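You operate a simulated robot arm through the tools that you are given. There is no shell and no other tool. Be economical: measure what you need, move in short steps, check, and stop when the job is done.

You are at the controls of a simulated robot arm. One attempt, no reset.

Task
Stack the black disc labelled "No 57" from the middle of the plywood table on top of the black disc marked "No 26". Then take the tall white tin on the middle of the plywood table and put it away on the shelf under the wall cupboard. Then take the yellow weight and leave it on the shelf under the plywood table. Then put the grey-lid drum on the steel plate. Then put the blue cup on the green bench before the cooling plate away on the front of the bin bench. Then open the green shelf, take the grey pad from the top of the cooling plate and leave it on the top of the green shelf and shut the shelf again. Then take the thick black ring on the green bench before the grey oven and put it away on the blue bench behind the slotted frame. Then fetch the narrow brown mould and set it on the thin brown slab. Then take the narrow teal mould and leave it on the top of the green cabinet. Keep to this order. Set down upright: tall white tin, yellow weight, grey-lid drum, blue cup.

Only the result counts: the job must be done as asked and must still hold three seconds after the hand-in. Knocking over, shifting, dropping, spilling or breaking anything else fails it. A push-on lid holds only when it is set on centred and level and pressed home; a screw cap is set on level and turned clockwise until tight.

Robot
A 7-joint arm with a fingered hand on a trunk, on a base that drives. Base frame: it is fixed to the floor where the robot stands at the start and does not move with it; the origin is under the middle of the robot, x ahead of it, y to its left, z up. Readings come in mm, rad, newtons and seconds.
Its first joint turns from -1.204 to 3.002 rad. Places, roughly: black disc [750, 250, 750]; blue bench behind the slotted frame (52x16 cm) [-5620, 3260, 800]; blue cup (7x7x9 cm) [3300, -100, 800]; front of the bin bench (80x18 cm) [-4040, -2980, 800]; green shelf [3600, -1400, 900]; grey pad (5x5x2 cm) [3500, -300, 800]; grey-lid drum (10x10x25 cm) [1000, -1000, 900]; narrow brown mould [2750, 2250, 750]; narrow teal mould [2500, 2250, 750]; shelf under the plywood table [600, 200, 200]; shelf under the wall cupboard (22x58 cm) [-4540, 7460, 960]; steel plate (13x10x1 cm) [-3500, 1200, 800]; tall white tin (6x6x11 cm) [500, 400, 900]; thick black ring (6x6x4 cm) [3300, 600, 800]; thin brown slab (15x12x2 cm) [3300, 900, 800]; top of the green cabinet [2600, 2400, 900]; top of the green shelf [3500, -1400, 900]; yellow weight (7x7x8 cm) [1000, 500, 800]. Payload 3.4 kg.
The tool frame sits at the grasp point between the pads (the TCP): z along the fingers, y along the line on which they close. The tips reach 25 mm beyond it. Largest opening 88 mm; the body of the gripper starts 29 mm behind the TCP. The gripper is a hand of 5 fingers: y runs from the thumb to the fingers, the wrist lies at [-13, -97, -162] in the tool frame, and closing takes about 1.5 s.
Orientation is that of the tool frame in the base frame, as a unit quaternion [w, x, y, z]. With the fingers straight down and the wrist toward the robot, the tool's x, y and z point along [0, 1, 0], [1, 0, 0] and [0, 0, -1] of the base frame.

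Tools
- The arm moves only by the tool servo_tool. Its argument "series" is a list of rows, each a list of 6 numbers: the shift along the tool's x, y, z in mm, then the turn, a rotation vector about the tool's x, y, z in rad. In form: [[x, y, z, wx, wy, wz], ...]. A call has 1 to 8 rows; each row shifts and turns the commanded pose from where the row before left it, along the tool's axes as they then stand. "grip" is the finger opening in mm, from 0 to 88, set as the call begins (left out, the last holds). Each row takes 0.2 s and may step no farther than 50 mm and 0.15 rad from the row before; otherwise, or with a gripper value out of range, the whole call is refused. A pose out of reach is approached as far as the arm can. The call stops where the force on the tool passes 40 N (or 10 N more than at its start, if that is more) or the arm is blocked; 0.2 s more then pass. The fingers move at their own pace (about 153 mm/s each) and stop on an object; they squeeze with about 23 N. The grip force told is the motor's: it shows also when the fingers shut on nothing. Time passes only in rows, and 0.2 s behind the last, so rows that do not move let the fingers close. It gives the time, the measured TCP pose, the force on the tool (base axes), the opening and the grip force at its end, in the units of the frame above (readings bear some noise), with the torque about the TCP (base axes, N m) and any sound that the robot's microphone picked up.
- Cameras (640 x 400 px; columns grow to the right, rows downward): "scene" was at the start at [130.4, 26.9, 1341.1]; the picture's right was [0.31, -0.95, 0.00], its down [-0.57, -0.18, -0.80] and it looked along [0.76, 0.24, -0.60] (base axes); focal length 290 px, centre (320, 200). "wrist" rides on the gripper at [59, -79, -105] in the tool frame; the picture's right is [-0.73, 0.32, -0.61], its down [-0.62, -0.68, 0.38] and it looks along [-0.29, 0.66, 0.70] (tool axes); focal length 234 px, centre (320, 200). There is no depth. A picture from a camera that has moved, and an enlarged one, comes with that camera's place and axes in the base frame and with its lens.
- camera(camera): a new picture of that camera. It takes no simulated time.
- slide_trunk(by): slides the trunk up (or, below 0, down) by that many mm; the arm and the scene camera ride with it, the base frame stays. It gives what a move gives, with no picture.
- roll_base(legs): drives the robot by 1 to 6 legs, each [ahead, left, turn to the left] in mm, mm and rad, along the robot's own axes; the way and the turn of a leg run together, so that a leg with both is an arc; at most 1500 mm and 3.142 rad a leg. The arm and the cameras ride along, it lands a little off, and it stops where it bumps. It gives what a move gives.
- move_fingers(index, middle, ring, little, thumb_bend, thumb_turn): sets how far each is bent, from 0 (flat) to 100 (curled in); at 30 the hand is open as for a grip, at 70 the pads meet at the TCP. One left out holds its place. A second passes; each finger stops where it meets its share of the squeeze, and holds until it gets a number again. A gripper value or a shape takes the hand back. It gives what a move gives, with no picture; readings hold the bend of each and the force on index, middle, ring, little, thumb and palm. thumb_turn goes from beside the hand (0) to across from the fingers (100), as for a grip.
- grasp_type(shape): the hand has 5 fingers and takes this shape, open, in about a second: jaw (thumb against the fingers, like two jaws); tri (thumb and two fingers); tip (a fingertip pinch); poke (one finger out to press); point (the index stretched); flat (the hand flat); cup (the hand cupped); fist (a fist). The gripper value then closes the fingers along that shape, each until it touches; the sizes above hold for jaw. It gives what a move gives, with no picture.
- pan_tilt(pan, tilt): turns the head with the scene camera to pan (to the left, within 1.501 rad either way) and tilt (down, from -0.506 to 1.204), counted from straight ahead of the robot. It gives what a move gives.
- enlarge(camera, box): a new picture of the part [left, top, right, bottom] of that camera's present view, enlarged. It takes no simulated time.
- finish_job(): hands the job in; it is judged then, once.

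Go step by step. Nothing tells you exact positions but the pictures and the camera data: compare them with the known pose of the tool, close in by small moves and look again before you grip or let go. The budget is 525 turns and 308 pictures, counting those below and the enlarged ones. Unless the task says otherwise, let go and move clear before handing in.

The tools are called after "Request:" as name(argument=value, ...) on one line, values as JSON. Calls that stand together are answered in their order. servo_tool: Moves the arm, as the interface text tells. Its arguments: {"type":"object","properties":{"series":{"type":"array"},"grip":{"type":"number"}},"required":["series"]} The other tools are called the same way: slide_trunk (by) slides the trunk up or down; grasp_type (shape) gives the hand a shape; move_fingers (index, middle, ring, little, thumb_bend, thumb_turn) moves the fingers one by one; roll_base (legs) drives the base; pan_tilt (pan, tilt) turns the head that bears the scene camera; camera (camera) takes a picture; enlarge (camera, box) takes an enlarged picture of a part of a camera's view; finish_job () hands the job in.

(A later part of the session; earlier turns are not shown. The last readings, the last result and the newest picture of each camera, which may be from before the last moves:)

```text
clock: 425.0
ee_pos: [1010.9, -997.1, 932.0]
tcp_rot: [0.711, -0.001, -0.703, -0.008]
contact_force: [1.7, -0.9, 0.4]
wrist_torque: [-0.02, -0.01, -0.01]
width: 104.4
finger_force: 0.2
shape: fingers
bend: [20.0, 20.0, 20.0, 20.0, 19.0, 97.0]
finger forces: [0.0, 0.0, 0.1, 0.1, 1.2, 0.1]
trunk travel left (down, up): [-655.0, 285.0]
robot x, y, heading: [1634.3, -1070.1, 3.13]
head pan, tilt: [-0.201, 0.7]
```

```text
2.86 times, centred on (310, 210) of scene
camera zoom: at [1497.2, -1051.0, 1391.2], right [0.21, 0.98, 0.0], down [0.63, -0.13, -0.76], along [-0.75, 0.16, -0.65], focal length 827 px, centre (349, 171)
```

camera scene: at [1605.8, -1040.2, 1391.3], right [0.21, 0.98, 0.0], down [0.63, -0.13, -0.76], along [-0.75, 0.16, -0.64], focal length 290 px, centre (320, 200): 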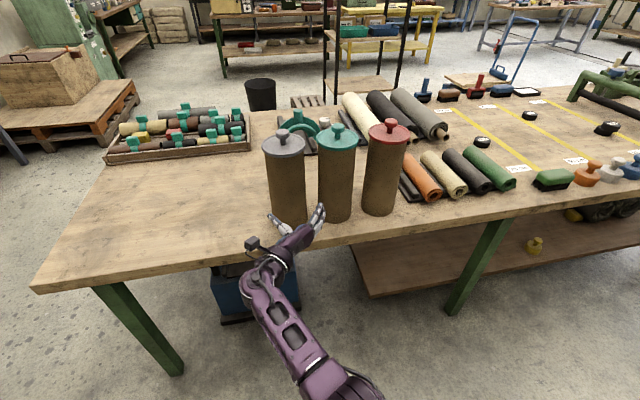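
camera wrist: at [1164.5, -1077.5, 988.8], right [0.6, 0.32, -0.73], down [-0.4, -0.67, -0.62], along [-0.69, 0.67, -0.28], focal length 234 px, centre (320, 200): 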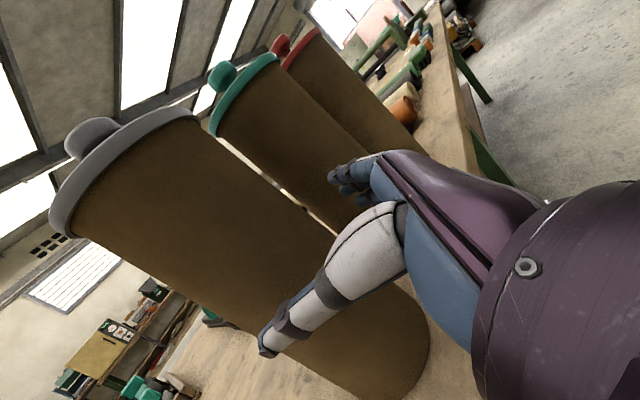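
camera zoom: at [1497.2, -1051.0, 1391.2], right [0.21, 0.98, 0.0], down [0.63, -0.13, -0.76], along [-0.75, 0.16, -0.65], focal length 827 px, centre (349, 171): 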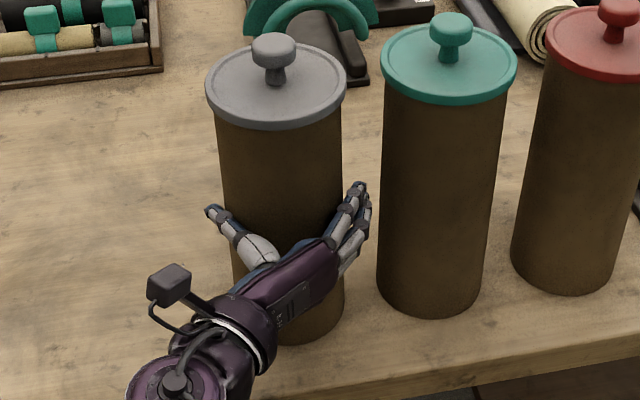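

Thumb just touching. Close the fingers around the body.

Request:
move_fingers(index=50, middle=50, ring=50, little=50, thumb_bend=50)

Request:
enlarge(camera="scene", box=[230, 140, 390, 280])

```text
clock: 426.0
ee_pos: [1012.0, -994.2, 934.1]
tcp_rot: [0.712, -0.004, -0.702, -0.009]
contact_force: [2.0, 9.8, 1.0]
wrist_torque: [0.77, -0.05, -0.27]
width: 90.3
finger_force: 34.5
shape: fingers
bend: [29.0, 36.0, 36.0, 42.0, 28.0, 97.0]
finger forces: [10.6, 7.1, 7.6, 13.5, 29.6, 0.1]
trunk travel left (down, up): [-655.0, 285.0]
robot x, y, heading: [1635.7, -1070.7, 3.128]
head pan, tilt: [-0.201, 0.7]
```

```text
2.86 times, centred on (310, 210) of scene
camera zoom: at [1499.5, -1048.2, 1391.4], right [0.21, 0.98, 0.0], down [0.63, -0.14, -0.77], along [-0.75, 0.16, -0.64], focal length 827 px, centre (349, 171)
```

zoom: 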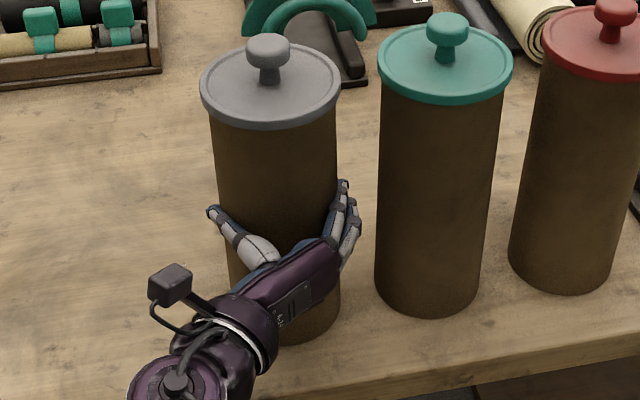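

Firm grip on the body. Lift with the trunk by 30 mm and check.

Request:
slide_trunk(by=30)

Request:
enlarge(camera="scene", box=[230, 140, 390, 280])

```text
clock: 426.7
ee_pos: [1009.0, -997.8, 961.2]
tcp_rot: [0.711, 0.0, -0.703, -0.009]
contact_force: [1.7, -0.1, -15.4]
wrist_torque: [0.21, -0.18, 0.05]
width: 84.8
finger_force: 17.6
shape: fingers
bend: [37.0, 41.0, 41.0, 44.0, 25.0, 100.0]
finger forces: [3.7, 3.6, 4.2, 7.0, 17.2, 0.0]
trunk travel left (down, up): [-685.0, 255.0]
robot x, y, heading: [1634.4, -1070.4, 3.131]
head pan, tilt: [-0.201, 0.7]
```

```text
2.86 times, centred on (310, 210) of scene
camera zoom: at [1495.4, -1050.8, 1421.1], right [0.21, 0.98, 0.0], down [0.63, -0.13, -0.76], along [-0.75, 0.16, -0.65], focal length 827 px, centre (349, 171)
```

zoom: 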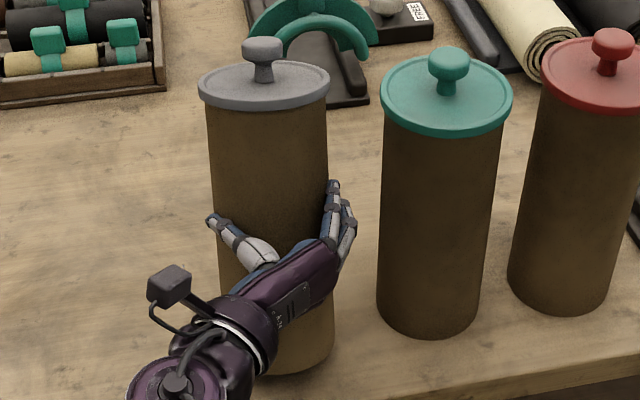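

It lifted but is tilting back and the grip loosened. Lower it again and take a deeper, tighter hold.

Request:
slide_trunk(by=-30)

Request:
enlarge(camera="scene", box=[230, 140, 390, 280])

```text
clock: 427.5
ee_pos: [1016.8, -997.7, 941.6]
tcp_rot: [0.718, -0.002, -0.696, -0.009]
contact_force: [13.6, 3.2, 30.2]
wrist_torque: [0.54, 0.15, -0.01]
width: 84.7
finger_force: 21.1
shape: fingers
bend: [36.0, 41.0, 40.0, 42.0, 30.0, 92.0]
finger forces: [5.1, 4.5, 4.8, 7.4, 20.8, 0.0]
trunk travel left (down, up): [-655.0, 285.0]
robot x, y, heading: [1635.6, -1069.8, 3.132]
head pan, tilt: [-0.201, 0.7]
```

```text
2.86 times, centred on (310, 210) of scene
camera zoom: at [1508.6, -1050.6, 1392.7], right [0.21, 0.98, 0.0], down [0.62, -0.13, -0.77], along [-0.75, 0.16, -0.64], focal length 827 px, centre (349, 171)
```

zoom: 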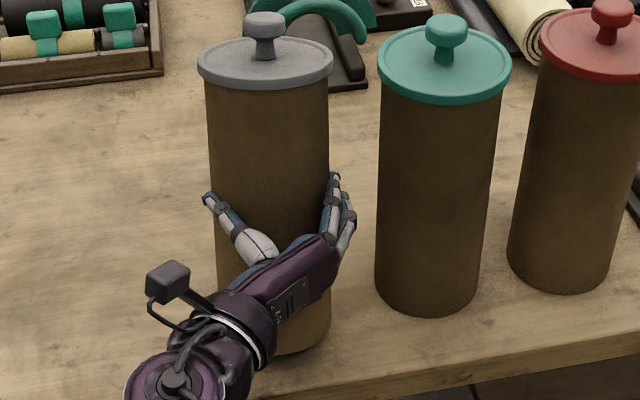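

The drum leans back about 13° with its far edge on the table. I'll loosen gently so it settles upright within the hand.

Request:
move_fingers(index=33, middle=37, ring=36, little=38, thumb_bend=26)

Request:
enlarge(camera="scene", box=[230, 140, 390, 280])

```text
clock: 428.5
ee_pos: [1014.2, -998.2, 936.2]
tcp_rot: [0.713, -0.001, -0.701, -0.009]
contact_force: [8.0, -1.6, 8.6]
wrist_torque: [-0.13, -0.06, 0.08]
width: 94.4
finger_force: 8.3
shape: fingers
bend: [30.0, 35.0, 35.0, 36.0, 20.0, 96.0]
finger forces: [2.2, 1.1, 0.3, 2.5, 9.1, 0.1]
trunk travel left (down, up): [-655.0, 285.0]
robot x, y, heading: [1634.2, -1069.2, 3.137]
head pan, tilt: [-0.201, 0.7]
```

```text
2.86 times, centred on (310, 210) of scene
camera zoom: at [1502.7, -1051.4, 1391.8], right [0.21, 0.98, 0.0], down [0.63, -0.13, -0.77], along [-0.75, 0.16, -0.64], focal length 827 px, centre (349, 171)
```

zoom: 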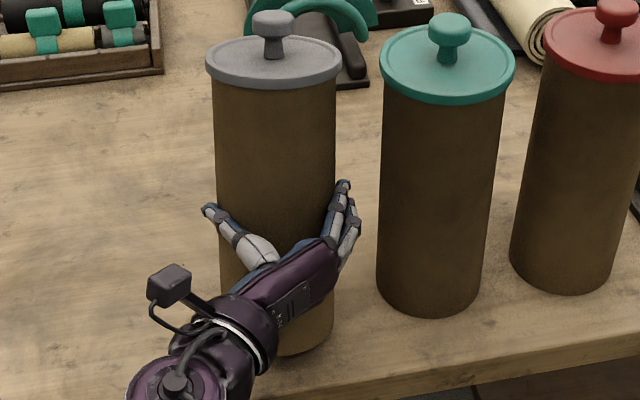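

Request:
move_fingers(index=24, middle=28, ring=28, little=28, thumb_bend=18)

Request:
enlarge(camera="scene", box=[230, 140, 390, 280])

```text
clock: 429.5
ee_pos: [1013.3, -998.0, 932.9]
tcp_rot: [0.712, 0.0, -0.702, -0.009]
contact_force: [4.3, -4.7, 1.5]
wrist_torque: [-0.09, -0.04, 0.12]
width: 104.3
finger_force: 4.1
shape: fingers
bend: [24.0, 28.0, 28.0, 28.0, 14.0, 98.0]
finger forces: [0.6, 0.0, 0.0, 0.5, 7.1, 0.1]
trunk travel left (down, up): [-655.0, 285.0]
robot x, y, heading: [1636.7, -1076.6, 3.13]
head pan, tilt: [-0.201, 0.7]
```

```text
2.86 times, centred on (310, 210) of scene
camera zoom: at [1500.4, -1052.1, 1391.5], right [0.21, 0.98, 0.0], down [0.63, -0.13, -0.77], along [-0.75, 0.16, -0.64], focal length 827 px, centre (349, 171)
```

zoom: 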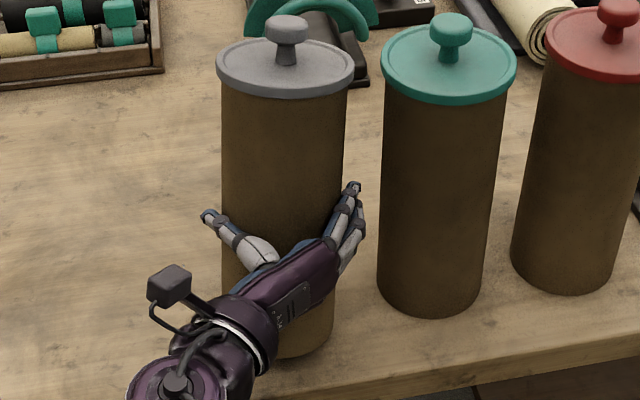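

The palm is holding it tilted. With fingers open I'll back the base slowly so it settles upright against the palm.

Request:
roll_base(legs=[[-15, 0, 0]])

Request:
enlarge(camera="scene", box=[230, 140, 390, 280])

```text
clock: 430.3
ee_pos: [1028.3, -998.4, 934.8]
tcp_rot: [0.712, 0.0, -0.702, -0.009]
contact_force: [3.4, -5.4, -0.5]
wrist_torque: [0.02, 0.01, 0.09]
width: 104.3
finger_force: 3.4
shape: fingers
bend: [24.0, 28.0, 28.0, 28.0, 13.0, 100.0]
finger forces: [0.5, 0.0, 0.0, 0.1, 6.3, 0.1]
trunk travel left (down, up): [-655.0, 285.0]
robot x, y, heading: [1650.3, -1066.6, 3.134]
head pan, tilt: [-0.201, 0.7]
```

```text
2.86 times, centred on (310, 210) of scene
camera zoom: at [1515.1, -1052.7, 1391.5], right [0.21, 0.98, 0.0], down [0.63, -0.13, -0.77], along [-0.75, 0.16, -0.64], focal length 827 px, centre (349, 171)
```

zoom: 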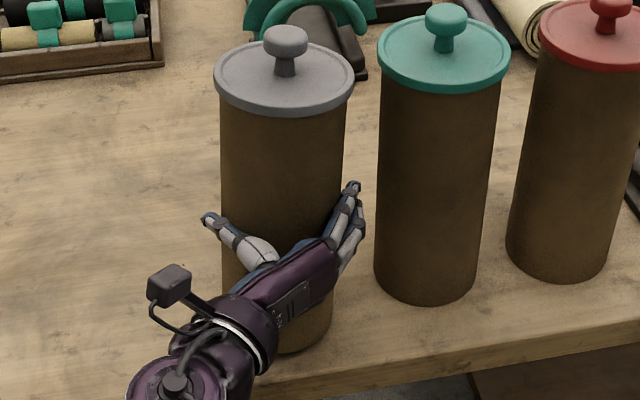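

Request:
roll_base(legs=[[-15, 0, 0]])

Request:
enlarge(camera="scene", box=[230, 140, 390, 280])

```text
clock: 431.0
ee_pos: [1041.7, -999.8, 933.5]
tcp_rot: [0.712, -0.001, -0.702, -0.01]
contact_force: [2.8, -6.1, -2.4]
wrist_torque: [0.11, -0.03, 0.12]
width: 105.0
finger_force: 3.3
shape: fingers
bend: [24.0, 28.0, 28.0, 28.0, 10.0, 100.0]
finger forces: [0.0, 0.0, 0.0, 0.0, 6.4, 0.0]
trunk travel left (down, up): [-655.0, 285.0]
robot x, y, heading: [1664.3, -1072.9, 3.134]
head pan, tilt: [-0.201, 0.7]
```

```text
2.86 times, centred on (310, 210) of scene
camera zoom: at [1529.6, -1053.2, 1391.5], right [0.21, 0.98, 0.0], down [0.63, -0.13, -0.77], along [-0.75, 0.16, -0.64], focal length 827 px, centre (349, 171)
```

zoom: 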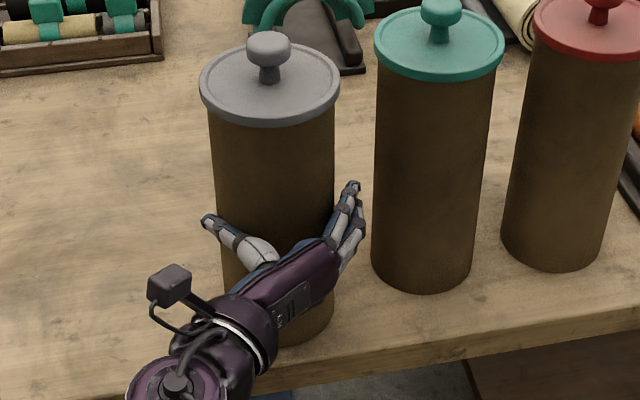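

The drum is upright again (centre ≈(1007,−1004)). I'll retreat, raise the hand 50 mm so it grips well above the centre of mass, and come back deeper.

Request:
roll_base(legs=[[-70, 4, 0]])

Request:
slide_trunk(by=50)

Request:
move_fingers(index=18, middle=18, ring=18, little=18, thumb_bend=18)

Request:
camera(camera="scene")

Request:
camera(camera="wrist")

```text
clock: 432.0
ee_pos: [1112.4, -1001.4, 934.4]
tcp_rot: [0.712, -0.001, -0.702, -0.009]
contact_force: [-0.5, -0.1, 0.4]
wrist_torque: [-0.02, 0.0, -0.01]
width: 100.5
finger_force: 0.1
shape: fingers
bend: [24.0, 28.0, 28.0, 28.0, 18.0, 100.0]
finger forces: [0.1, 0.1, 0.0, 0.1, 0.1, 0.1]
trunk travel left (down, up): [-655.0, 285.0]
robot x, y, heading: [1734.1, -1077.5, 3.133]
head pan, tilt: [-0.201, 0.7]
```

```text
clock: 433.0
ee_pos: [1113.5, -1001.5, 982.6]
tcp_rot: [0.712, 0.0, -0.702, -0.009]
contact_force: [0.6, -0.7, -0.4]
wrist_torque: [-0.02, -0.01, 0.0]
width: 100.6
finger_force: 0.1
shape: fingers
bend: [24.0, 28.0, 28.0, 28.0, 18.0, 100.0]
finger forces: [0.1, 0.2, 0.0, 0.1, 0.0, 0.1]
trunk travel left (down, up): [-705.0, 235.0]
robot x, y, heading: [1733.1, -1072.7, 3.137]
head pan, tilt: [-0.201, 0.7]
```

```text
clock: 434.0
ee_pos: [1112.2, -1001.6, 983.0]
tcp_rot: [0.712, -0.001, -0.702, -0.009]
contact_force: [-0.2, -0.2, 0.4]
wrist_torque: [0.0, -0.01, -0.01]
width: 107.2
finger_force: 0.0
shape: fingers
bend: [18.0, 18.0, 18.0, 18.0, 18.0, 100.0]
finger forces: [0.1, 0.0, 0.0, 0.1, 0.1, 0.0]
trunk travel left (down, up): [-705.0, 235.0]
robot x, y, heading: [1733.0, -1074.6, 3.134]
head pan, tilt: [-0.201, 0.7]
```

```text
136 pictures are left
camera scene: at [1598.7, -1055.9, 1441.3], right [0.21, 0.98, 0.0], down [0.63, -0.13, -0.76], along [-0.75, 0.16, -0.64], focal length 290 px, centre (320, 200)
```

scene: 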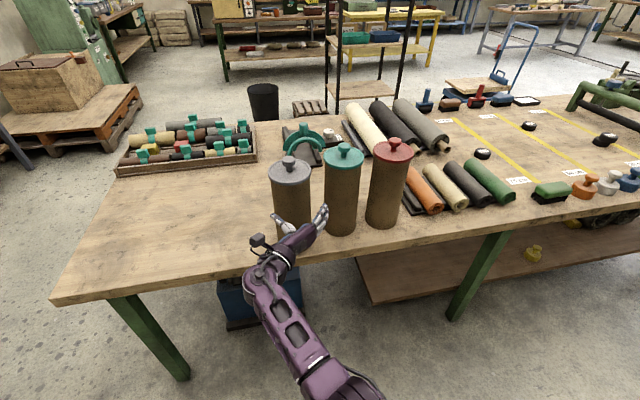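

```text
135 pictures are left
camera wrist: at [1217.5, -1084.0, 1039.0], right [0.6, 0.32, -0.73], down [-0.4, -0.67, -0.63], along [-0.69, 0.67, -0.27], focal length 234 px, centre (320, 200)
```

wrist: 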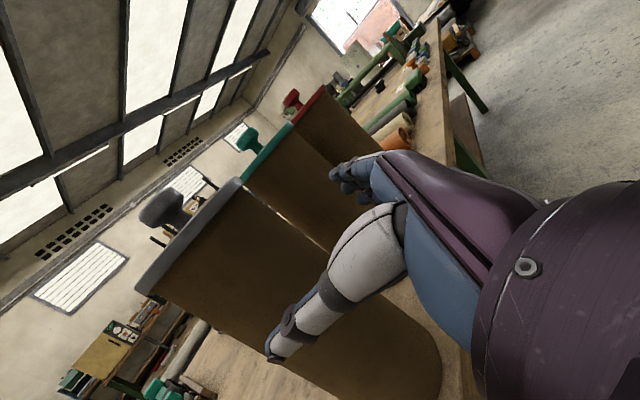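

Request:
roll_base(legs=[[82, 2, 0]])

Request:
enlarge(camera="scene", box=[230, 140, 390, 280])

```text
clock: 435.0
ee_pos: [1031.0, -1004.2, 982.7]
tcp_rot: [0.712, 0.0, -0.702, -0.009]
contact_force: [2.7, -4.4, -0.8]
wrist_torque: [-0.01, -0.01, 0.1]
width: 110.5
finger_force: 2.7
shape: fingers
bend: [18.0, 18.0, 18.0, 18.0, 14.0, 100.0]
finger forces: [0.0, 0.0, 0.0, 0.1, 6.0, 0.0]
trunk travel left (down, up): [-705.0, 235.0]
robot x, y, heading: [1651.1, -1072.6, 3.137]
head pan, tilt: [-0.201, 0.7]
```

```text
2.86 times, centred on (310, 210) of scene
camera zoom: at [1517.4, -1058.4, 1441.4], right [0.21, 0.98, 0.0], down [0.63, -0.13, -0.77], along [-0.75, 0.16, -0.64], focal length 827 px, centre (349, 171)
```

zoom: 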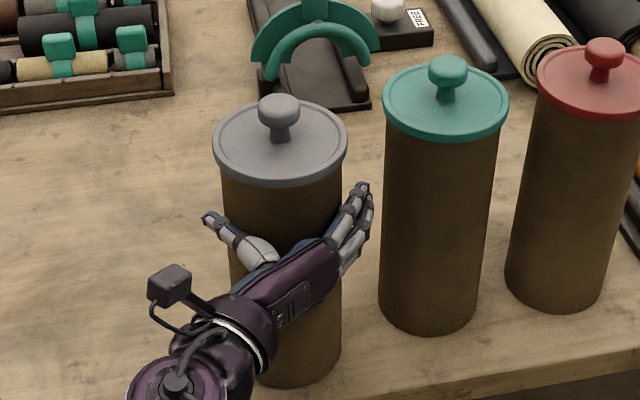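

Request:
roll_base(legs=[[5, 5, 0]])

Request:
servo_tool(series=[[0, 0, 0, 0, 0, 0], [0, 0, 0, 0, 0, 0], [0, 0, 0, 0, 0, 0], [0, 0, 0, 0, 0, 0], [0, 0, 0, 0, 0, 0], [0, 0, 0, 0, 0, 0]], grip=40)

Request:
enlarge(camera="scene", box=[230, 140, 390, 280])

```text
clock: 435.8
ee_pos: [1026.8, -1010.2, 983.0]
tcp_rot: [0.712, 0.001, -0.702, -0.009]
contact_force: [4.5, -3.1, -0.6]
wrist_torque: [0.03, 0.02, 0.08]
width: 110.1
finger_force: 3.1
shape: fingers
bend: [18.0, 18.0, 18.0, 18.0, 16.0, 100.0]
finger forces: [0.5, 0.0, 0.0, 0.0, 5.9, 0.0]
trunk travel left (down, up): [-705.0, 235.0]
robot x, y, heading: [1646.7, -1083.5, 3.132]
head pan, tilt: [-0.201, 0.7]
```

```text
clock: 437.2
ee_pos: [1025.3, -1009.8, 984.3]
tcp_rot: [0.712, 0.001, -0.702, -0.008]
contact_force: [4.6, 0.5, -0.8]
wrist_torque: [0.33, -0.12, -0.07]
width: 78.6
finger_force: 22.5
shape: jaw
bend: [22.0, 30.0, 30.0, 27.0, 24.0, 99.0]
finger forces: [26.0, 8.1, 2.9, 5.3, 41.4, 0.0]
trunk travel left (down, up): [-705.0, 235.0]
robot x, y, heading: [1648.6, -1082.2, 3.138]
head pan, tilt: [-0.201, 0.7]
```

```text
2.86 times, centred on (310, 210) of scene
camera zoom: at [1513.2, -1062.2, 1441.4], right [0.21, 0.98, 0.0], down [0.63, -0.13, -0.77], along [-0.75, 0.16, -0.64], focal length 827 px, centre (349, 171)
```

zoom: 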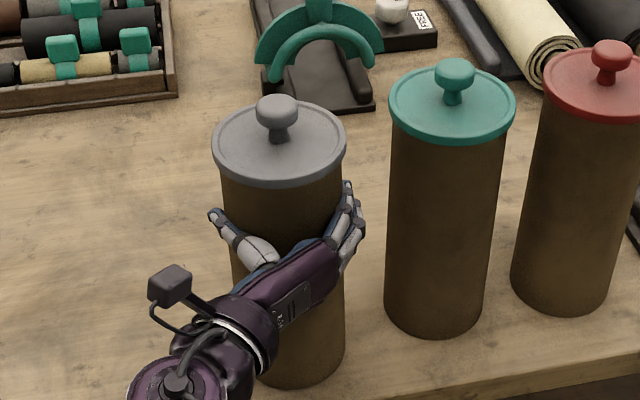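

Stronger now (thumb 41 N). Lift 25 mm and check for tilt.

Request:
slide_trunk(by=25)

Request:
enlarge(camera="scene", box=[230, 140, 390, 280])

```text
clock: 437.9
ee_pos: [1022.4, -1008.2, 1004.0]
tcp_rot: [0.709, 0.001, -0.705, -0.009]
contact_force: [0.4, 0.3, -24.0]
wrist_torque: [0.04, -0.26, -0.01]
width: 78.8
finger_force: 23.8
shape: jaw
bend: [22.0, 30.0, 30.0, 25.0, 23.0, 100.0]
finger forces: [24.2, 8.0, 3.2, 8.3, 42.6, 0.0]
trunk travel left (down, up): [-730.0, 210.0]
robot x, y, heading: [1651.8, -1079.0, 3.132]
head pan, tilt: [-0.201, 0.7]
```

```text
2.86 times, centred on (310, 210) of scene
camera zoom: at [1507.5, -1062.2, 1465.8], right [0.21, 0.98, 0.0], down [0.63, -0.13, -0.76], along [-0.75, 0.16, -0.65], focal length 827 px, centre (349, 171)
```

zoom: 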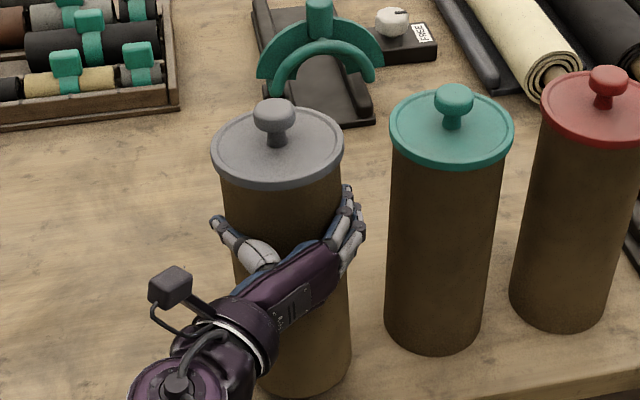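

Lifted cleanly and upright (2.4 kg). Raise a little more, back out and drive around the left end of the table toward the yellow bench at (−3500,1200).

Request:
slide_trunk(by=50)

Request:
roll_base(legs=[[-300, 0, 0], [0, -1400, 0], [0, -1400, 0]])

Request:
roll_base(legs=[[1100, 0, 0], [1100, 0, 0]])

Request:
camera(camera="scene")

```text
clock: 438.8
ee_pos: [1022.4, -1007.6, 1054.9]
tcp_rot: [0.71, 0.0, -0.704, -0.009]
contact_force: [1.1, -0.2, -23.4]
wrist_torque: [-0.04, -0.21, 0.01]
width: 78.7
finger_force: 22.8
shape: jaw
bend: [22.0, 30.0, 30.0, 25.0, 23.0, 100.0]
finger forces: [24.5, 8.1, 3.3, 7.2, 42.1, 0.0]
trunk travel left (down, up): [-780.0, 160.0]
robot x, y, heading: [1652.1, -1081.7, 3.132]
head pan, tilt: [-0.201, 0.7]
```

```text
clock: 454.0
ee_pos: [1317.1, 1783.5, 1055.5]
tcp_rot: [0.711, 0.004, -0.704, -0.005]
contact_force: [1.0, -0.2, -22.6]
wrist_torque: [-0.02, -0.18, 0.01]
width: 78.6
finger_force: 22.9
shape: jaw
bend: [22.0, 30.0, 30.0, 26.0, 23.0, 100.0]
finger forces: [23.5, 7.9, 3.2, 7.1, 40.8, 0.0]
trunk travel left (down, up): [-780.0, 160.0]
robot x, y, heading: [1941.6, 1719.8, -3.134]
head pan, tilt: [-0.201, 0.7]
```

```text
clock: 464.9
ee_pos: [-880.3, 1775.9, 1055.0]
tcp_rot: [0.71, 0.005, -0.704, -0.004]
contact_force: [-0.7, -0.4, -23.2]
wrist_torque: [0.01, -0.17, 0.02]
width: 78.6
finger_force: 23.2
shape: jaw
bend: [22.0, 30.0, 30.0, 26.0, 23.0, 100.0]
finger forces: [23.2, 8.0, 3.0, 6.5, 39.6, 0.0]
trunk travel left (down, up): [-780.0, 160.0]
robot x, y, heading: [-255.2, 1713.2, -3.138]
head pan, tilt: [-0.201, 0.7]
```

```text
131 pictures are left
camera scene: at [-395.0, 1729.3, 1515.8], right [0.2, 0.98, 0.0], down [0.63, -0.13, -0.76], along [-0.75, 0.15, -0.65], focal length 290 px, centre (320, 200)
```

scene: 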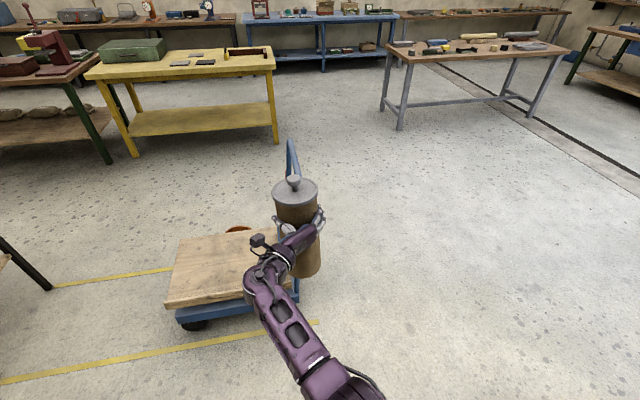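

Drum secure. The trolley and rack positions are clear: I'll pass between them at y≈780 and stop short of the yellow bench.

Request:
roll_base(legs=[[0, 935, 0], [1050, 0, 0], [950, 0, 0], [0, -330, 0]])

Request:
enlarge(camera="scene", box=[80, 20, 560, 320])

```text
clock: 481.1
ee_pos: [-2870.8, 1123.3, 1053.9]
tcp_rot: [0.709, 0.009, -0.705, -0.001]
contact_force: [-0.2, 0.3, -23.2]
wrist_torque: [0.01, -0.14, 0.0]
width: 83.6
finger_force: 23.4
shape: jaw
bend: [22.0, 30.0, 30.0, 26.0, 24.0, 100.0]
finger forces: [22.4, 7.8, 2.7, 6.4, 38.4, 0.0]
trunk travel left (down, up): [-780.0, 160.0]
robot x, y, heading: [-2243.6, 1069.0, -3.124]
head pan, tilt: [-0.201, 0.7]
```

```text
1.33 times, centred on (320, 170) of scene
camera zoom: at [-2385.0, 1082.5, 1515.8], right [0.18, 0.98, 0.0], down [0.64, -0.12, -0.76], along [-0.75, 0.14, -0.65], focal length 386 px, centre (320, 240)
```

zoom: 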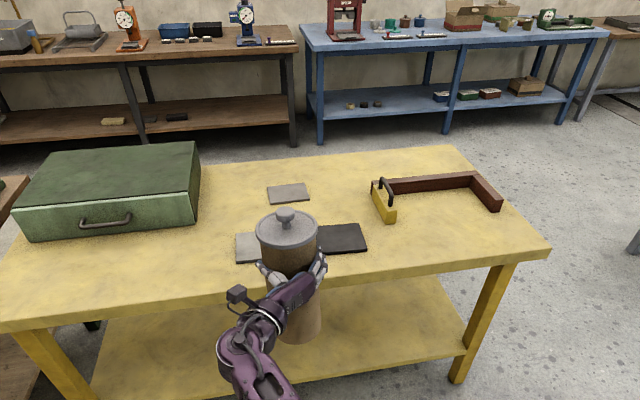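

The steel plate at (−3470,1180) is the small one behind the drum's view. I'll advance 420 mm and shift right, then look again.

Request:
roll_base(legs=[[420, -62, 0]])

Request:
camera(camera="scene")

```text
clock: 483.7
ee_pos: [-3292.9, 1180.2, 1053.9]
tcp_rot: [0.71, 0.008, -0.705, 0.0]
contact_force: [0.2, 0.6, -23.5]
wrist_torque: [-0.02, -0.18, -0.02]
width: 83.6
finger_force: 22.6
shape: jaw
bend: [22.0, 30.0, 30.0, 26.0, 24.0, 100.0]
finger forces: [22.6, 7.6, 2.9, 6.2, 38.5, 0.1]
trunk travel left (down, up): [-780.0, 160.0]
robot x, y, heading: [-2666.0, 1121.8, -3.127]
head pan, tilt: [-0.201, 0.7]
```

```text
129 pictures are left
camera scene: at [-2805.6, 1137.9, 1515.8], right [0.18, 0.98, 0.0], down [0.64, -0.12, -0.76], along [-0.75, 0.14, -0.65], focal length 290 px, centre (320, 200)
```

scene: 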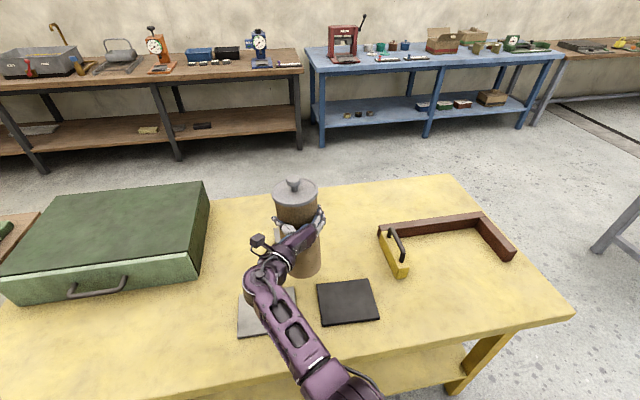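

Request:
camera(camera="wrist")

```text
128 pictures are left
camera wrist: at [-3184.5, 1100.4, 1110.8], right [0.6, 0.34, -0.73], down [-0.38, -0.68, -0.63], along [-0.7, 0.65, -0.28], focal length 234 px, centre (320, 200)
```

wrist: 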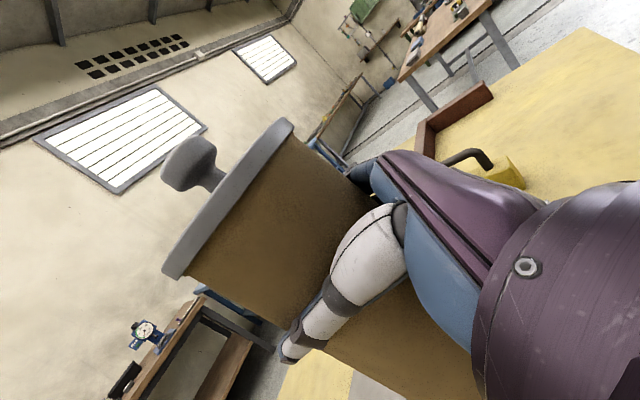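

I'll step back 300 mm to get a zoomed, unobstructed measurement of the plate.

Request:
roll_base(legs=[[-300, 0, 0]])

Request:
enlarge(camera="scene", box=[250, 120, 410, 220])

```text
clock: 485.8
ee_pos: [-2989.4, 1185.5, 1052.2]
tcp_rot: [0.709, 0.007, -0.705, -0.001]
contact_force: [-0.2, 0.0, -22.6]
wrist_torque: [-0.04, -0.24, 0.04]
width: 83.6
finger_force: 23.2
shape: jaw
bend: [22.0, 30.0, 30.0, 27.0, 24.0, 100.0]
finger forces: [22.1, 7.3, 2.9, 6.6, 37.7, 0.0]
trunk travel left (down, up): [-780.0, 160.0]
robot x, y, heading: [-2365.3, 1125.5, -3.13]
head pan, tilt: [-0.201, 0.7]
```

```text
4.00 times, centred on (330, 170) of scene
camera zoom: at [-2504.6, 1142.4, 1515.7], right [0.19, 0.98, 0.0], down [0.64, -0.12, -0.76], along [-0.75, 0.14, -0.65], focal length 1158 px, centre (280, 320)
```

zoom: 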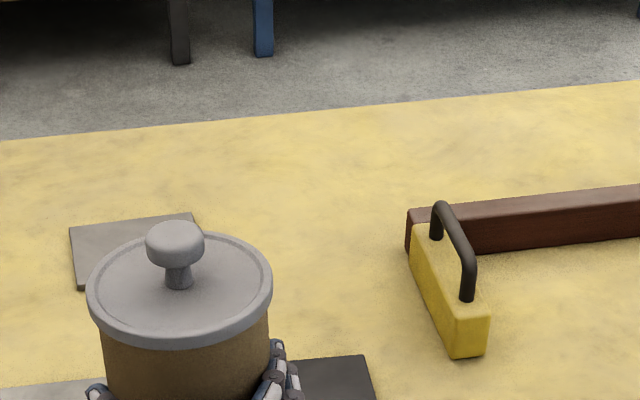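

Plate centre measured at (−3471,1178); the drum axis sits 19 mm beyond the TCP. Drive in with the drum ~60 mm above the bench.

Request:
roll_base(legs=[[400, 2, 0]])

Request:
roll_base(legs=[[60, 0, 0]])

```text
clock: 488.3
ee_pos: [-3394.0, 1175.7, 1054.4]
tcp_rot: [0.708, 0.008, -0.706, -0.001]
contact_force: [0.2, 0.5, -22.8]
wrist_torque: [-0.03, -0.18, 0.02]
width: 83.2
finger_force: 22.9
shape: jaw
bend: [23.0, 30.0, 30.0, 27.0, 24.0, 100.0]
finger forces: [22.1, 7.2, 2.8, 5.8, 37.0, 0.0]
trunk travel left (down, up): [-780.0, 160.0]
robot x, y, heading: [-2765.7, 1119.7, -3.129]
head pan, tilt: [-0.201, 0.7]
```

```text
clock: 489.2
ee_pos: [-3450.7, 1176.7, 1053.7]
tcp_rot: [0.709, 0.008, -0.705, -0.001]
contact_force: [1.3, 0.9, -23.4]
wrist_torque: [0.03, -0.2, -0.01]
width: 83.6
finger_force: 22.6
shape: jaw
bend: [23.0, 30.0, 30.0, 26.0, 23.0, 100.0]
finger forces: [21.5, 8.1, 2.5, 5.9, 36.8, 0.0]
trunk travel left (down, up): [-780.0, 160.0]
robot x, y, heading: [-2822.4, 1122.5, -3.127]
head pan, tilt: [-0.201, 0.7]
```

In place. Lower by 45 mm and look.

Request:
slide_trunk(by=-45)

Request:
enlarge(camera="scene", box=[220, 120, 420, 280])

```text
clock: 490.1
ee_pos: [-3452.5, 1176.1, 1007.8]
tcp_rot: [0.708, 0.008, -0.706, -0.001]
contact_force: [-0.6, -0.3, -22.3]
wrist_torque: [-0.04, -0.21, -0.01]
width: 83.5
finger_force: 22.6
shape: jaw
bend: [23.0, 30.0, 30.0, 27.0, 24.0, 100.0]
finger forces: [21.4, 7.5, 2.8, 5.4, 36.0, 0.0]
trunk travel left (down, up): [-735.0, 205.0]
robot x, y, heading: [-2825.7, 1115.4, -3.126]
head pan, tilt: [-0.201, 0.7]
```

```text
2.50 times, centred on (320, 200) of scene
camera zoom: at [-2966.8, 1133.9, 1470.9], right [0.19, 0.98, 0.0], down [0.64, -0.12, -0.76], along [-0.75, 0.14, -0.65], focal length 724 px, centre (320, 200)
```

zoom: 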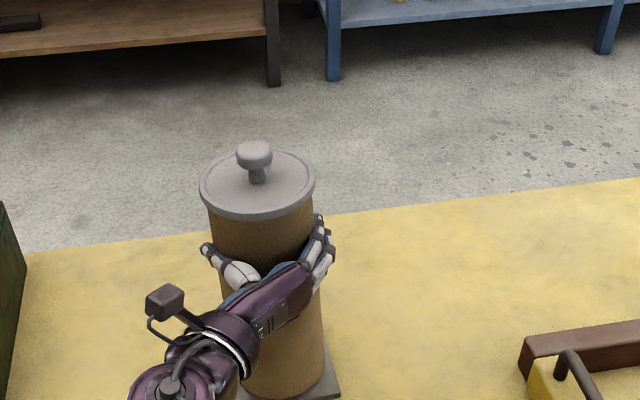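

Request:
enlarge(camera="scene", box=[240, 220, 380, 310])

```text
4.44 times, centred on (310, 265) of scene
camera zoom: at [-2966.8, 1133.9, 1470.9], right [0.19, 0.98, 0.0], down [0.64, -0.12, -0.76], along [-0.75, 0.14, -0.65], focal length 1287 px, centre (364, -89)
```

zoom: 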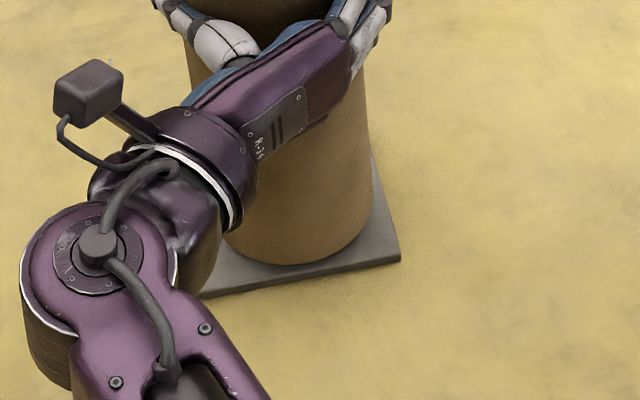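

Nicely over the plate; about 6 mm more forward centres it front-to-back. Then lower further.

Request:
roll_base(legs=[[6, 0, 0]])

Request:
slide_trunk(by=-8)

Request:
slide_trunk(by=-3)

Request:
enlarge(camera="scene", box=[240, 220, 380, 310])

```text
clock: 490.9
ee_pos: [-3459.0, 1177.3, 1008.2]
tcp_rot: [0.708, 0.007, -0.706, -0.002]
contact_force: [1.0, 0.4, -22.8]
wrist_torque: [-0.03, -0.28, -0.01]
width: 83.4
finger_force: 23.2
shape: jaw
bend: [23.0, 30.0, 30.0, 27.0, 23.0, 100.0]
finger forces: [21.0, 7.4, 2.8, 6.1, 36.1, 0.0]
trunk travel left (down, up): [-735.0, 205.0]
robot x, y, heading: [-2833.2, 1119.0, -3.13]
head pan, tilt: [-0.201, 0.7]
```

```text
clock: 491.4
ee_pos: [-3456.6, 1176.8, 999.7]
tcp_rot: [0.708, 0.007, -0.706, -0.002]
contact_force: [1.9, 2.6, -12.0]
wrist_torque: [0.14, -0.19, -0.02]
width: 83.3
finger_force: 23.1
shape: jaw
bend: [23.0, 30.0, 30.0, 28.0, 24.0, 100.0]
finger forces: [21.9, 7.2, 2.6, 4.9, 33.4, 0.0]
trunk travel left (down, up): [-727.0, 213.0]
robot x, y, heading: [-2833.2, 1119.1, -3.123]
head pan, tilt: [-0.201, 0.7]
```

```text
clock: 491.9
ee_pos: [-3456.0, 1177.3, 997.5]
tcp_rot: [0.709, 0.007, -0.706, -0.001]
contact_force: [3.5, 3.4, -7.7]
wrist_torque: [0.15, -0.17, -0.07]
width: 83.9
finger_force: 23.3
shape: jaw
bend: [23.0, 30.0, 30.0, 28.0, 24.0, 100.0]
finger forces: [22.7, 7.6, 2.8, 4.6, 33.3, 0.1]
trunk travel left (down, up): [-724.0, 216.0]
robot x, y, heading: [-2833.8, 1119.3, -3.126]
head pan, tilt: [-0.201, 0.7]
```

```text
4.44 times, centred on (310, 265) of scene
camera zoom: at [-2969.6, 1134.5, 1460.3], right [0.19, 0.98, 0.0], down [0.63, -0.12, -0.76], along [-0.75, 0.14, -0.64], focal length 1287 px, centre (364, -89)
```

zoom: 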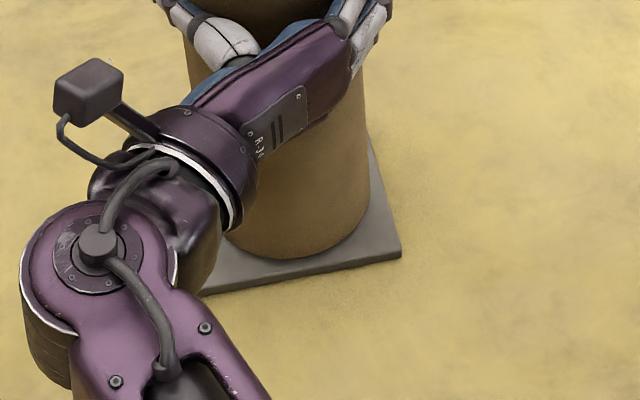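

Touching the plate, well centred. Lower until the weight is off, then release.

Request:
slide_trunk(by=-4)

Request:
move_fingers(index=18, middle=20, ring=20, little=20, thumb_bend=16)

Request:
camera(camera="scene")

```text
clock: 492.5
ee_pos: [-3455.0, 1178.4, 995.9]
tcp_rot: [0.71, 0.006, -0.704, -0.002]
contact_force: [5.6, 4.8, 0.4]
wrist_torque: [0.37, -0.15, -0.09]
width: 83.5
finger_force: 23.2
shape: jaw
bend: [23.0, 30.0, 30.0, 28.0, 24.0, 100.0]
finger forces: [24.0, 8.3, 3.0, 4.6, 33.3, 0.0]
trunk travel left (down, up): [-720.0, 220.0]
robot x, y, heading: [-2835.1, 1118.3, -3.126]
head pan, tilt: [-0.201, 0.7]
```

```text
clock: 493.5
ee_pos: [-3454.8, 1177.3, 995.2]
tcp_rot: [0.709, 0.007, -0.705, -0.002]
contact_force: [5.2, 1.2, -0.1]
wrist_torque: [-0.01, -0.05, -0.05]
width: 109.7
finger_force: 3.3
shape: fingers
bend: [17.0, 20.0, 20.0, 19.0, 16.0, 100.0]
finger forces: [2.1, 0.0, 0.0, 1.7, 2.1, 0.0]
trunk travel left (down, up): [-720.0, 220.0]
robot x, y, heading: [-2831.1, 1119.1, -3.126]
head pan, tilt: [-0.201, 0.7]
```

```text
123 pictures are left
camera scene: at [-2967.0, 1133.9, 1456.5], right [0.19, 0.98, 0.0], down [0.63, -0.12, -0.77], along [-0.75, 0.14, -0.64], focal length 290 px, centre (320, 200)
```

scene: 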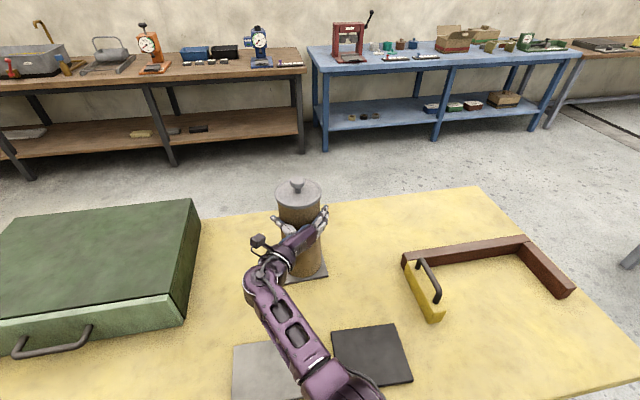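

Slight palm contact remains. Open wider and back off slowly.

Request:
move_fingers(index=8, middle=10, ring=10, little=8, thumb_bend=8)

Request:
roll_base(legs=[[-12, 0, 0]])

Request:
roll_base(legs=[[-40, 0, 0]])

Request:
camera(camera="scene")

```text
clock: 494.5
ee_pos: [-3455.0, 1176.7, 994.2]
tcp_rot: [0.709, 0.009, -0.705, -0.002]
contact_force: [1.5, -0.8, 0.3]
wrist_torque: [0.01, -0.01, -0.02]
width: 122.6
finger_force: 1.9
shape: fingers
bend: [8.0, 10.0, 10.0, 8.0, 8.0, 100.0]
finger forces: [0.0, 0.1, 0.1, 0.0, 2.6, 0.0]
trunk travel left (down, up): [-720.0, 220.0]
robot x, y, heading: [-2833.7, 1119.9, -3.125]
head pan, tilt: [-0.201, 0.7]
```

```text
clock: 495.2
ee_pos: [-3444.7, 1176.4, 994.1]
tcp_rot: [0.709, 0.008, -0.705, -0.002]
contact_force: [0.3, 0.3, 0.0]
wrist_torque: [0.03, 0.0, 0.04]
width: 122.7
finger_force: 0.1
shape: fingers
bend: [8.0, 10.0, 10.0, 8.0, 8.0, 100.0]
finger forces: [0.0, 0.0, 0.1, 0.1, 0.0, 0.0]
trunk travel left (down, up): [-720.0, 220.0]
robot x, y, heading: [-2821.1, 1119.2, -3.13]
head pan, tilt: [-0.201, 0.7]
```

```text
clock: 496.1
ee_pos: [-3404.6, 1178.0, 995.7]
tcp_rot: [0.709, 0.007, -0.705, -0.002]
contact_force: [0.4, -0.2, 0.9]
wrist_torque: [-0.03, -0.02, 0.03]
width: 122.4
finger_force: 0.1
shape: fingers
bend: [8.0, 10.0, 10.0, 8.0, 8.0, 100.0]
finger forces: [0.0, 0.1, 0.0, 0.0, 0.0, 0.0]
trunk travel left (down, up): [-720.0, 220.0]
robot x, y, heading: [-2782.4, 1115.8, -3.125]
head pan, tilt: [-0.201, 0.7]
```

```text
122 pictures are left
camera scene: at [-2916.8, 1134.2, 1456.3], right [0.19, 0.98, 0.0], down [0.63, -0.12, -0.77], along [-0.75, 0.14, -0.64], focal length 290 px, centre (320, 200)
```

scene: 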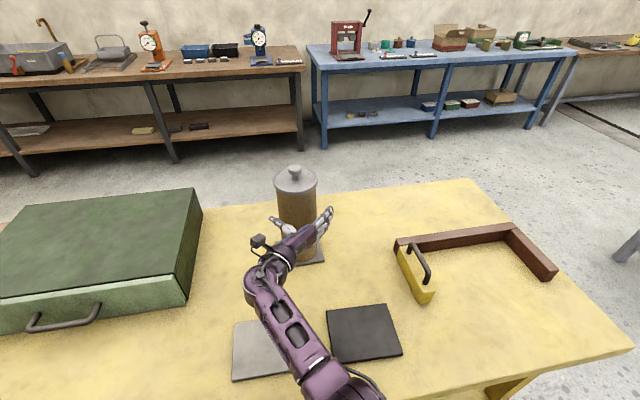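

The drum stands upright on the plate. Back away and return the hand to the pointing-down jaw pose.

Request:
roll_base(legs=[[-450, 0, 0]])

Request:
enlarge(camera="scene", box=[230, 100, 390, 200])

Request:
grasp_type(shape="jaw")

Request:
servo_tool(series=[[0, 0, 0, 0.0864, -0.0864, -0.0864], [0, 0, 0, 0.0864, -0.0864, -0.0864], [0, 0, 0, 0.0864, -0.0864, -0.0864], [0, 0, 0, 0.0864, -0.0864, -0.0864], [0, 0, 0, 0.0864, -0.0864, -0.0864], [0, 0, 0, 0.0864, -0.0864, -0.0864], [0, 0, 0, 0.0864, -0.0864, -0.0864]])

Request:
servo_tool(series=[[0, 0, 0, 0.0864, -0.0864, -0.0864], [0, 0, 0, 0.0864, -0.0864, -0.0864], [0, 0, 0, 0.0864, -0.0864, -0.0864], [0, 0, 0, 0.0864, -0.0864, -0.0864], [0, 0, 0, 0.0864, -0.0864, -0.0864], [0, 0, 0, 0.0864, -0.0864, -0.0864], [0, 0, 0, 0.0864, -0.0864, -0.0864]])

```text
clock: 498.8
ee_pos: [-2954.0, 1183.9, 995.1]
tcp_rot: [0.709, 0.008, -0.705, -0.003]
contact_force: [-0.1, -0.8, -0.1]
wrist_torque: [-0.03, 0.0, -0.02]
width: 122.5
finger_force: 0.1
shape: fingers
bend: [8.0, 10.0, 10.0, 8.0, 8.0, 100.0]
finger forces: [0.1, 0.0, 0.0, 0.0, 0.0, 0.0]
trunk travel left (down, up): [-720.0, 220.0]
robot x, y, heading: [-2328.3, 1124.8, -3.131]
head pan, tilt: [-0.201, 0.7]
```

```text
4.00 times, centred on (310, 150) of scene
camera zoom: at [-2466.7, 1140.3, 1456.4], right [0.19, 0.98, 0.0], down [0.63, -0.12, -0.77], along [-0.75, 0.14, -0.64], focal length 1158 px, centre (360, 400)
```

zoom: 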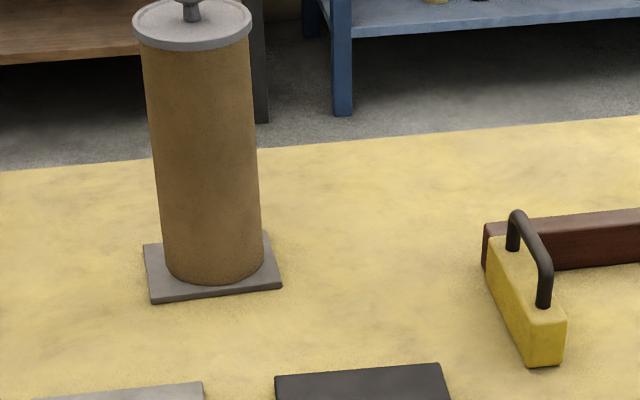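

```text
clock: 499.7
ee_pos: [-2954.0, 1183.2, 995.6]
tcp_rot: [0.709, 0.007, -0.705, -0.002]
contact_force: [-0.1, 0.1, -0.6]
wrist_torque: [0.0, -0.01, 0.02]
width: 88.0
finger_force: 0.1
shape: jaw
bend: [30.0, 30.0, 30.0, 30.0, 30.0, 98.0]
finger forces: [0.0, 0.1, 0.1, 0.1, 0.0, 0.0]
trunk travel left (down, up): [-720.0, 220.0]
robot x, y, heading: [-2331.2, 1120.0, -3.13]
head pan, tilt: [-0.201, 0.7]
```

```text
clock: 501.3
ee_pos: [-2955.2, 1184.0, 994.6]
tcp_rot: [-0.407, -0.414, 0.814, 0.005]
contact_force: [-0.5, 0.8, -0.8]
wrist_torque: [0.01, 0.02, -0.03]
width: 88.0
finger_force: 0.0
shape: jaw
bend: [30.0, 30.0, 30.0, 30.0, 30.0, 98.0]
finger forces: [0.1, 0.1, 0.1, 0.0, 0.0, 0.1]
trunk travel left (down, up): [-720.0, 220.0]
robot x, y, heading: [-2327.5, 1123.9, -3.127]
head pan, tilt: [-0.201, 0.7]
```

```text
clock: 503.1
ee_pos: [-2965.4, 1212.4, 986.5]
tcp_rot: [0.017, -0.698, 0.716, 0.022]
contact_force: [0.3, -0.2, 0.8]
wrist_torque: [0.04, -0.01, -0.02]
width: 88.2
finger_force: 0.1
shape: jaw
bend: [30.0, 30.0, 30.0, 30.0, 30.0, 98.0]
finger forces: [0.0, 0.0, 0.1, 0.1, 0.0, 0.1]
out of reach, approached as far as the arm can: row 7
trunk travel left (down, up): [-720.0, 220.0]
robot x, y, heading: [-2334.8, 1128.5, -3.13]
head pan, tilt: [-0.201, 0.7]
stopped in row 7: the arm was blocked; the commanded pose is now the measured one
```

The drum is on the plate, upright. The arm is near its straight limit again; I'll recover the elbow-out posture: down, swing right, then return.

Request:
servo_tool(series=[[0, 0, 45, 0, 0, 0], [0, 0, 45, 0, 0, 0], [0, -30, 30, 0, 0, 0], [-20, -40, 0, 0, 0, 0], [-30, -35, 0, 0, 0, 0], [-30, -35, 0, 0, 0, 0], [-40, -20, 0, 0, 0, 0], [-45, 0, 0, 0, 0, 0]])

Request:
servo_tool(series=[[-45, 0, 0, 0, 0, 0], [-45, 0, 0, 0, 0, 0], [-45, 0, 0, 0, 0, 0], [-45, 0, 0, 0, 0, 0], [0, 0, 0, 0, 0, 0]])

Request:
camera(camera="scene")

```text
clock: 504.9
ee_pos: [-2790.2, 1431.3, 879.8]
tcp_rot: [0.071, -0.678, 0.728, 0.07]
contact_force: [-0.4, 0.8, -0.4]
wrist_torque: [0.0, -0.01, -0.01]
width: 88.2
finger_force: 0.1
shape: jaw
bend: [30.0, 30.0, 30.0, 30.0, 30.0, 98.0]
finger forces: [0.0, 0.1, 0.1, 0.0, 0.0, 0.0]
out of reach, approached as far as the arm can: row 8
trunk travel left (down, up): [-720.0, 220.0]
robot x, y, heading: [-2330.7, 1125.5, -3.13]
head pan, tilt: [-0.201, 0.7]
stopped in row 8: the arm was blocked; the commanded pose is now the measured one
```

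```text
clock: 506.1
ee_pos: [-2778.0, 1605.3, 915.3]
tcp_rot: [0.07, -0.68, 0.727, 0.069]
contact_force: [0.6, 0.0, 0.2]
wrist_torque: [-0.01, -0.03, 0.01]
width: 88.0
finger_force: 0.1
shape: jaw
bend: [30.0, 30.0, 30.0, 30.0, 30.0, 98.0]
finger forces: [0.1, 0.0, 0.0, 0.0, 0.0, 0.1]
trunk travel left (down, up): [-720.0, 220.0]
robot x, y, heading: [-2331.8, 1125.2, -3.128]
head pan, tilt: [-0.201, 0.7]
```

```text
120 pictures are left
camera scene: at [-2467.0, 1139.4, 1456.4], right [0.19, 0.98, 0.0], down [0.63, -0.12, -0.77], along [-0.75, 0.14, -0.64], focal length 290 px, centre (320, 200)
```

scene: 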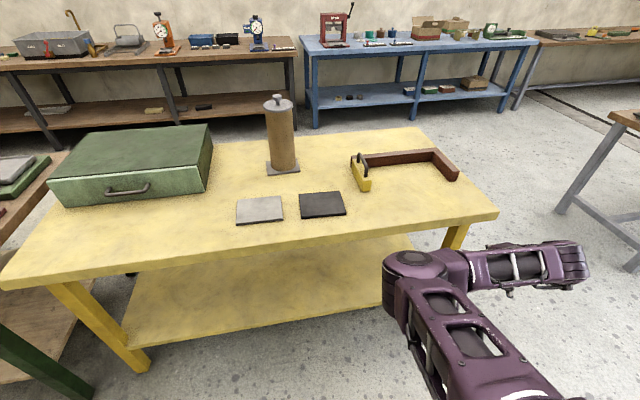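

The elbow is now on the wrong (left) side. I'll yaw the hand so the forearm is drawn round to the right.

Request:
servo_tool(series=[[0, 0, 10, 0, 0, -0.14], [0, 0, 10, 0, 0, -0.14], [0, 0, 10, 0, 0, -0.14], [0, 0, 10, 0, 0, -0.14], [0, 0, 0, 0, 0, -0.14], [0, 0, 0, 0, 0, -0.14], [0, 0, 0, 0, 0, 0]])

Request:
camera(camera="scene")

```text
clock: 507.7
ee_pos: [-2777.4, 1613.6, 874.2]
tcp_rot: [-0.093, 0.917, -0.387, -0.034]
contact_force: [0.4, 0.3, 0.8]
wrist_torque: [-0.04, -0.01, 0.03]
width: 88.1
finger_force: 0.0
shape: jaw
bend: [30.0, 30.0, 30.0, 30.0, 30.0, 98.0]
finger forces: [0.1, 0.1, 0.0, 0.1, 0.0, 0.0]
trunk travel left (down, up): [-720.0, 220.0]
robot x, y, heading: [-2332.7, 1123.6, -3.126]
head pan, tilt: [-0.201, 0.7]
```

```text
119 pictures are left
camera scene: at [-2467.1, 1140.3, 1456.3], right [0.19, 0.98, 0.0], down [0.63, -0.12, -0.76], along [-0.75, 0.14, -0.64], focal length 290 px, centre (320, 200)
```

scene: 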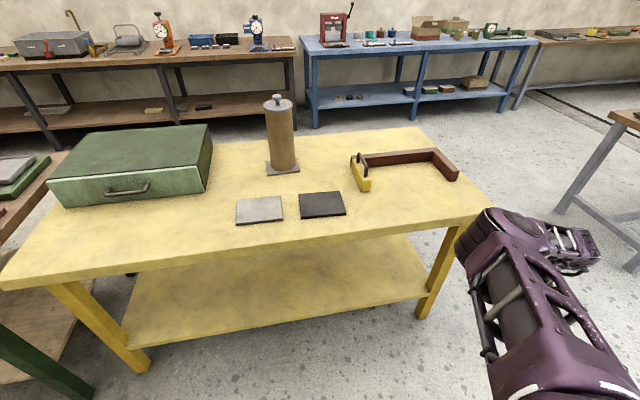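

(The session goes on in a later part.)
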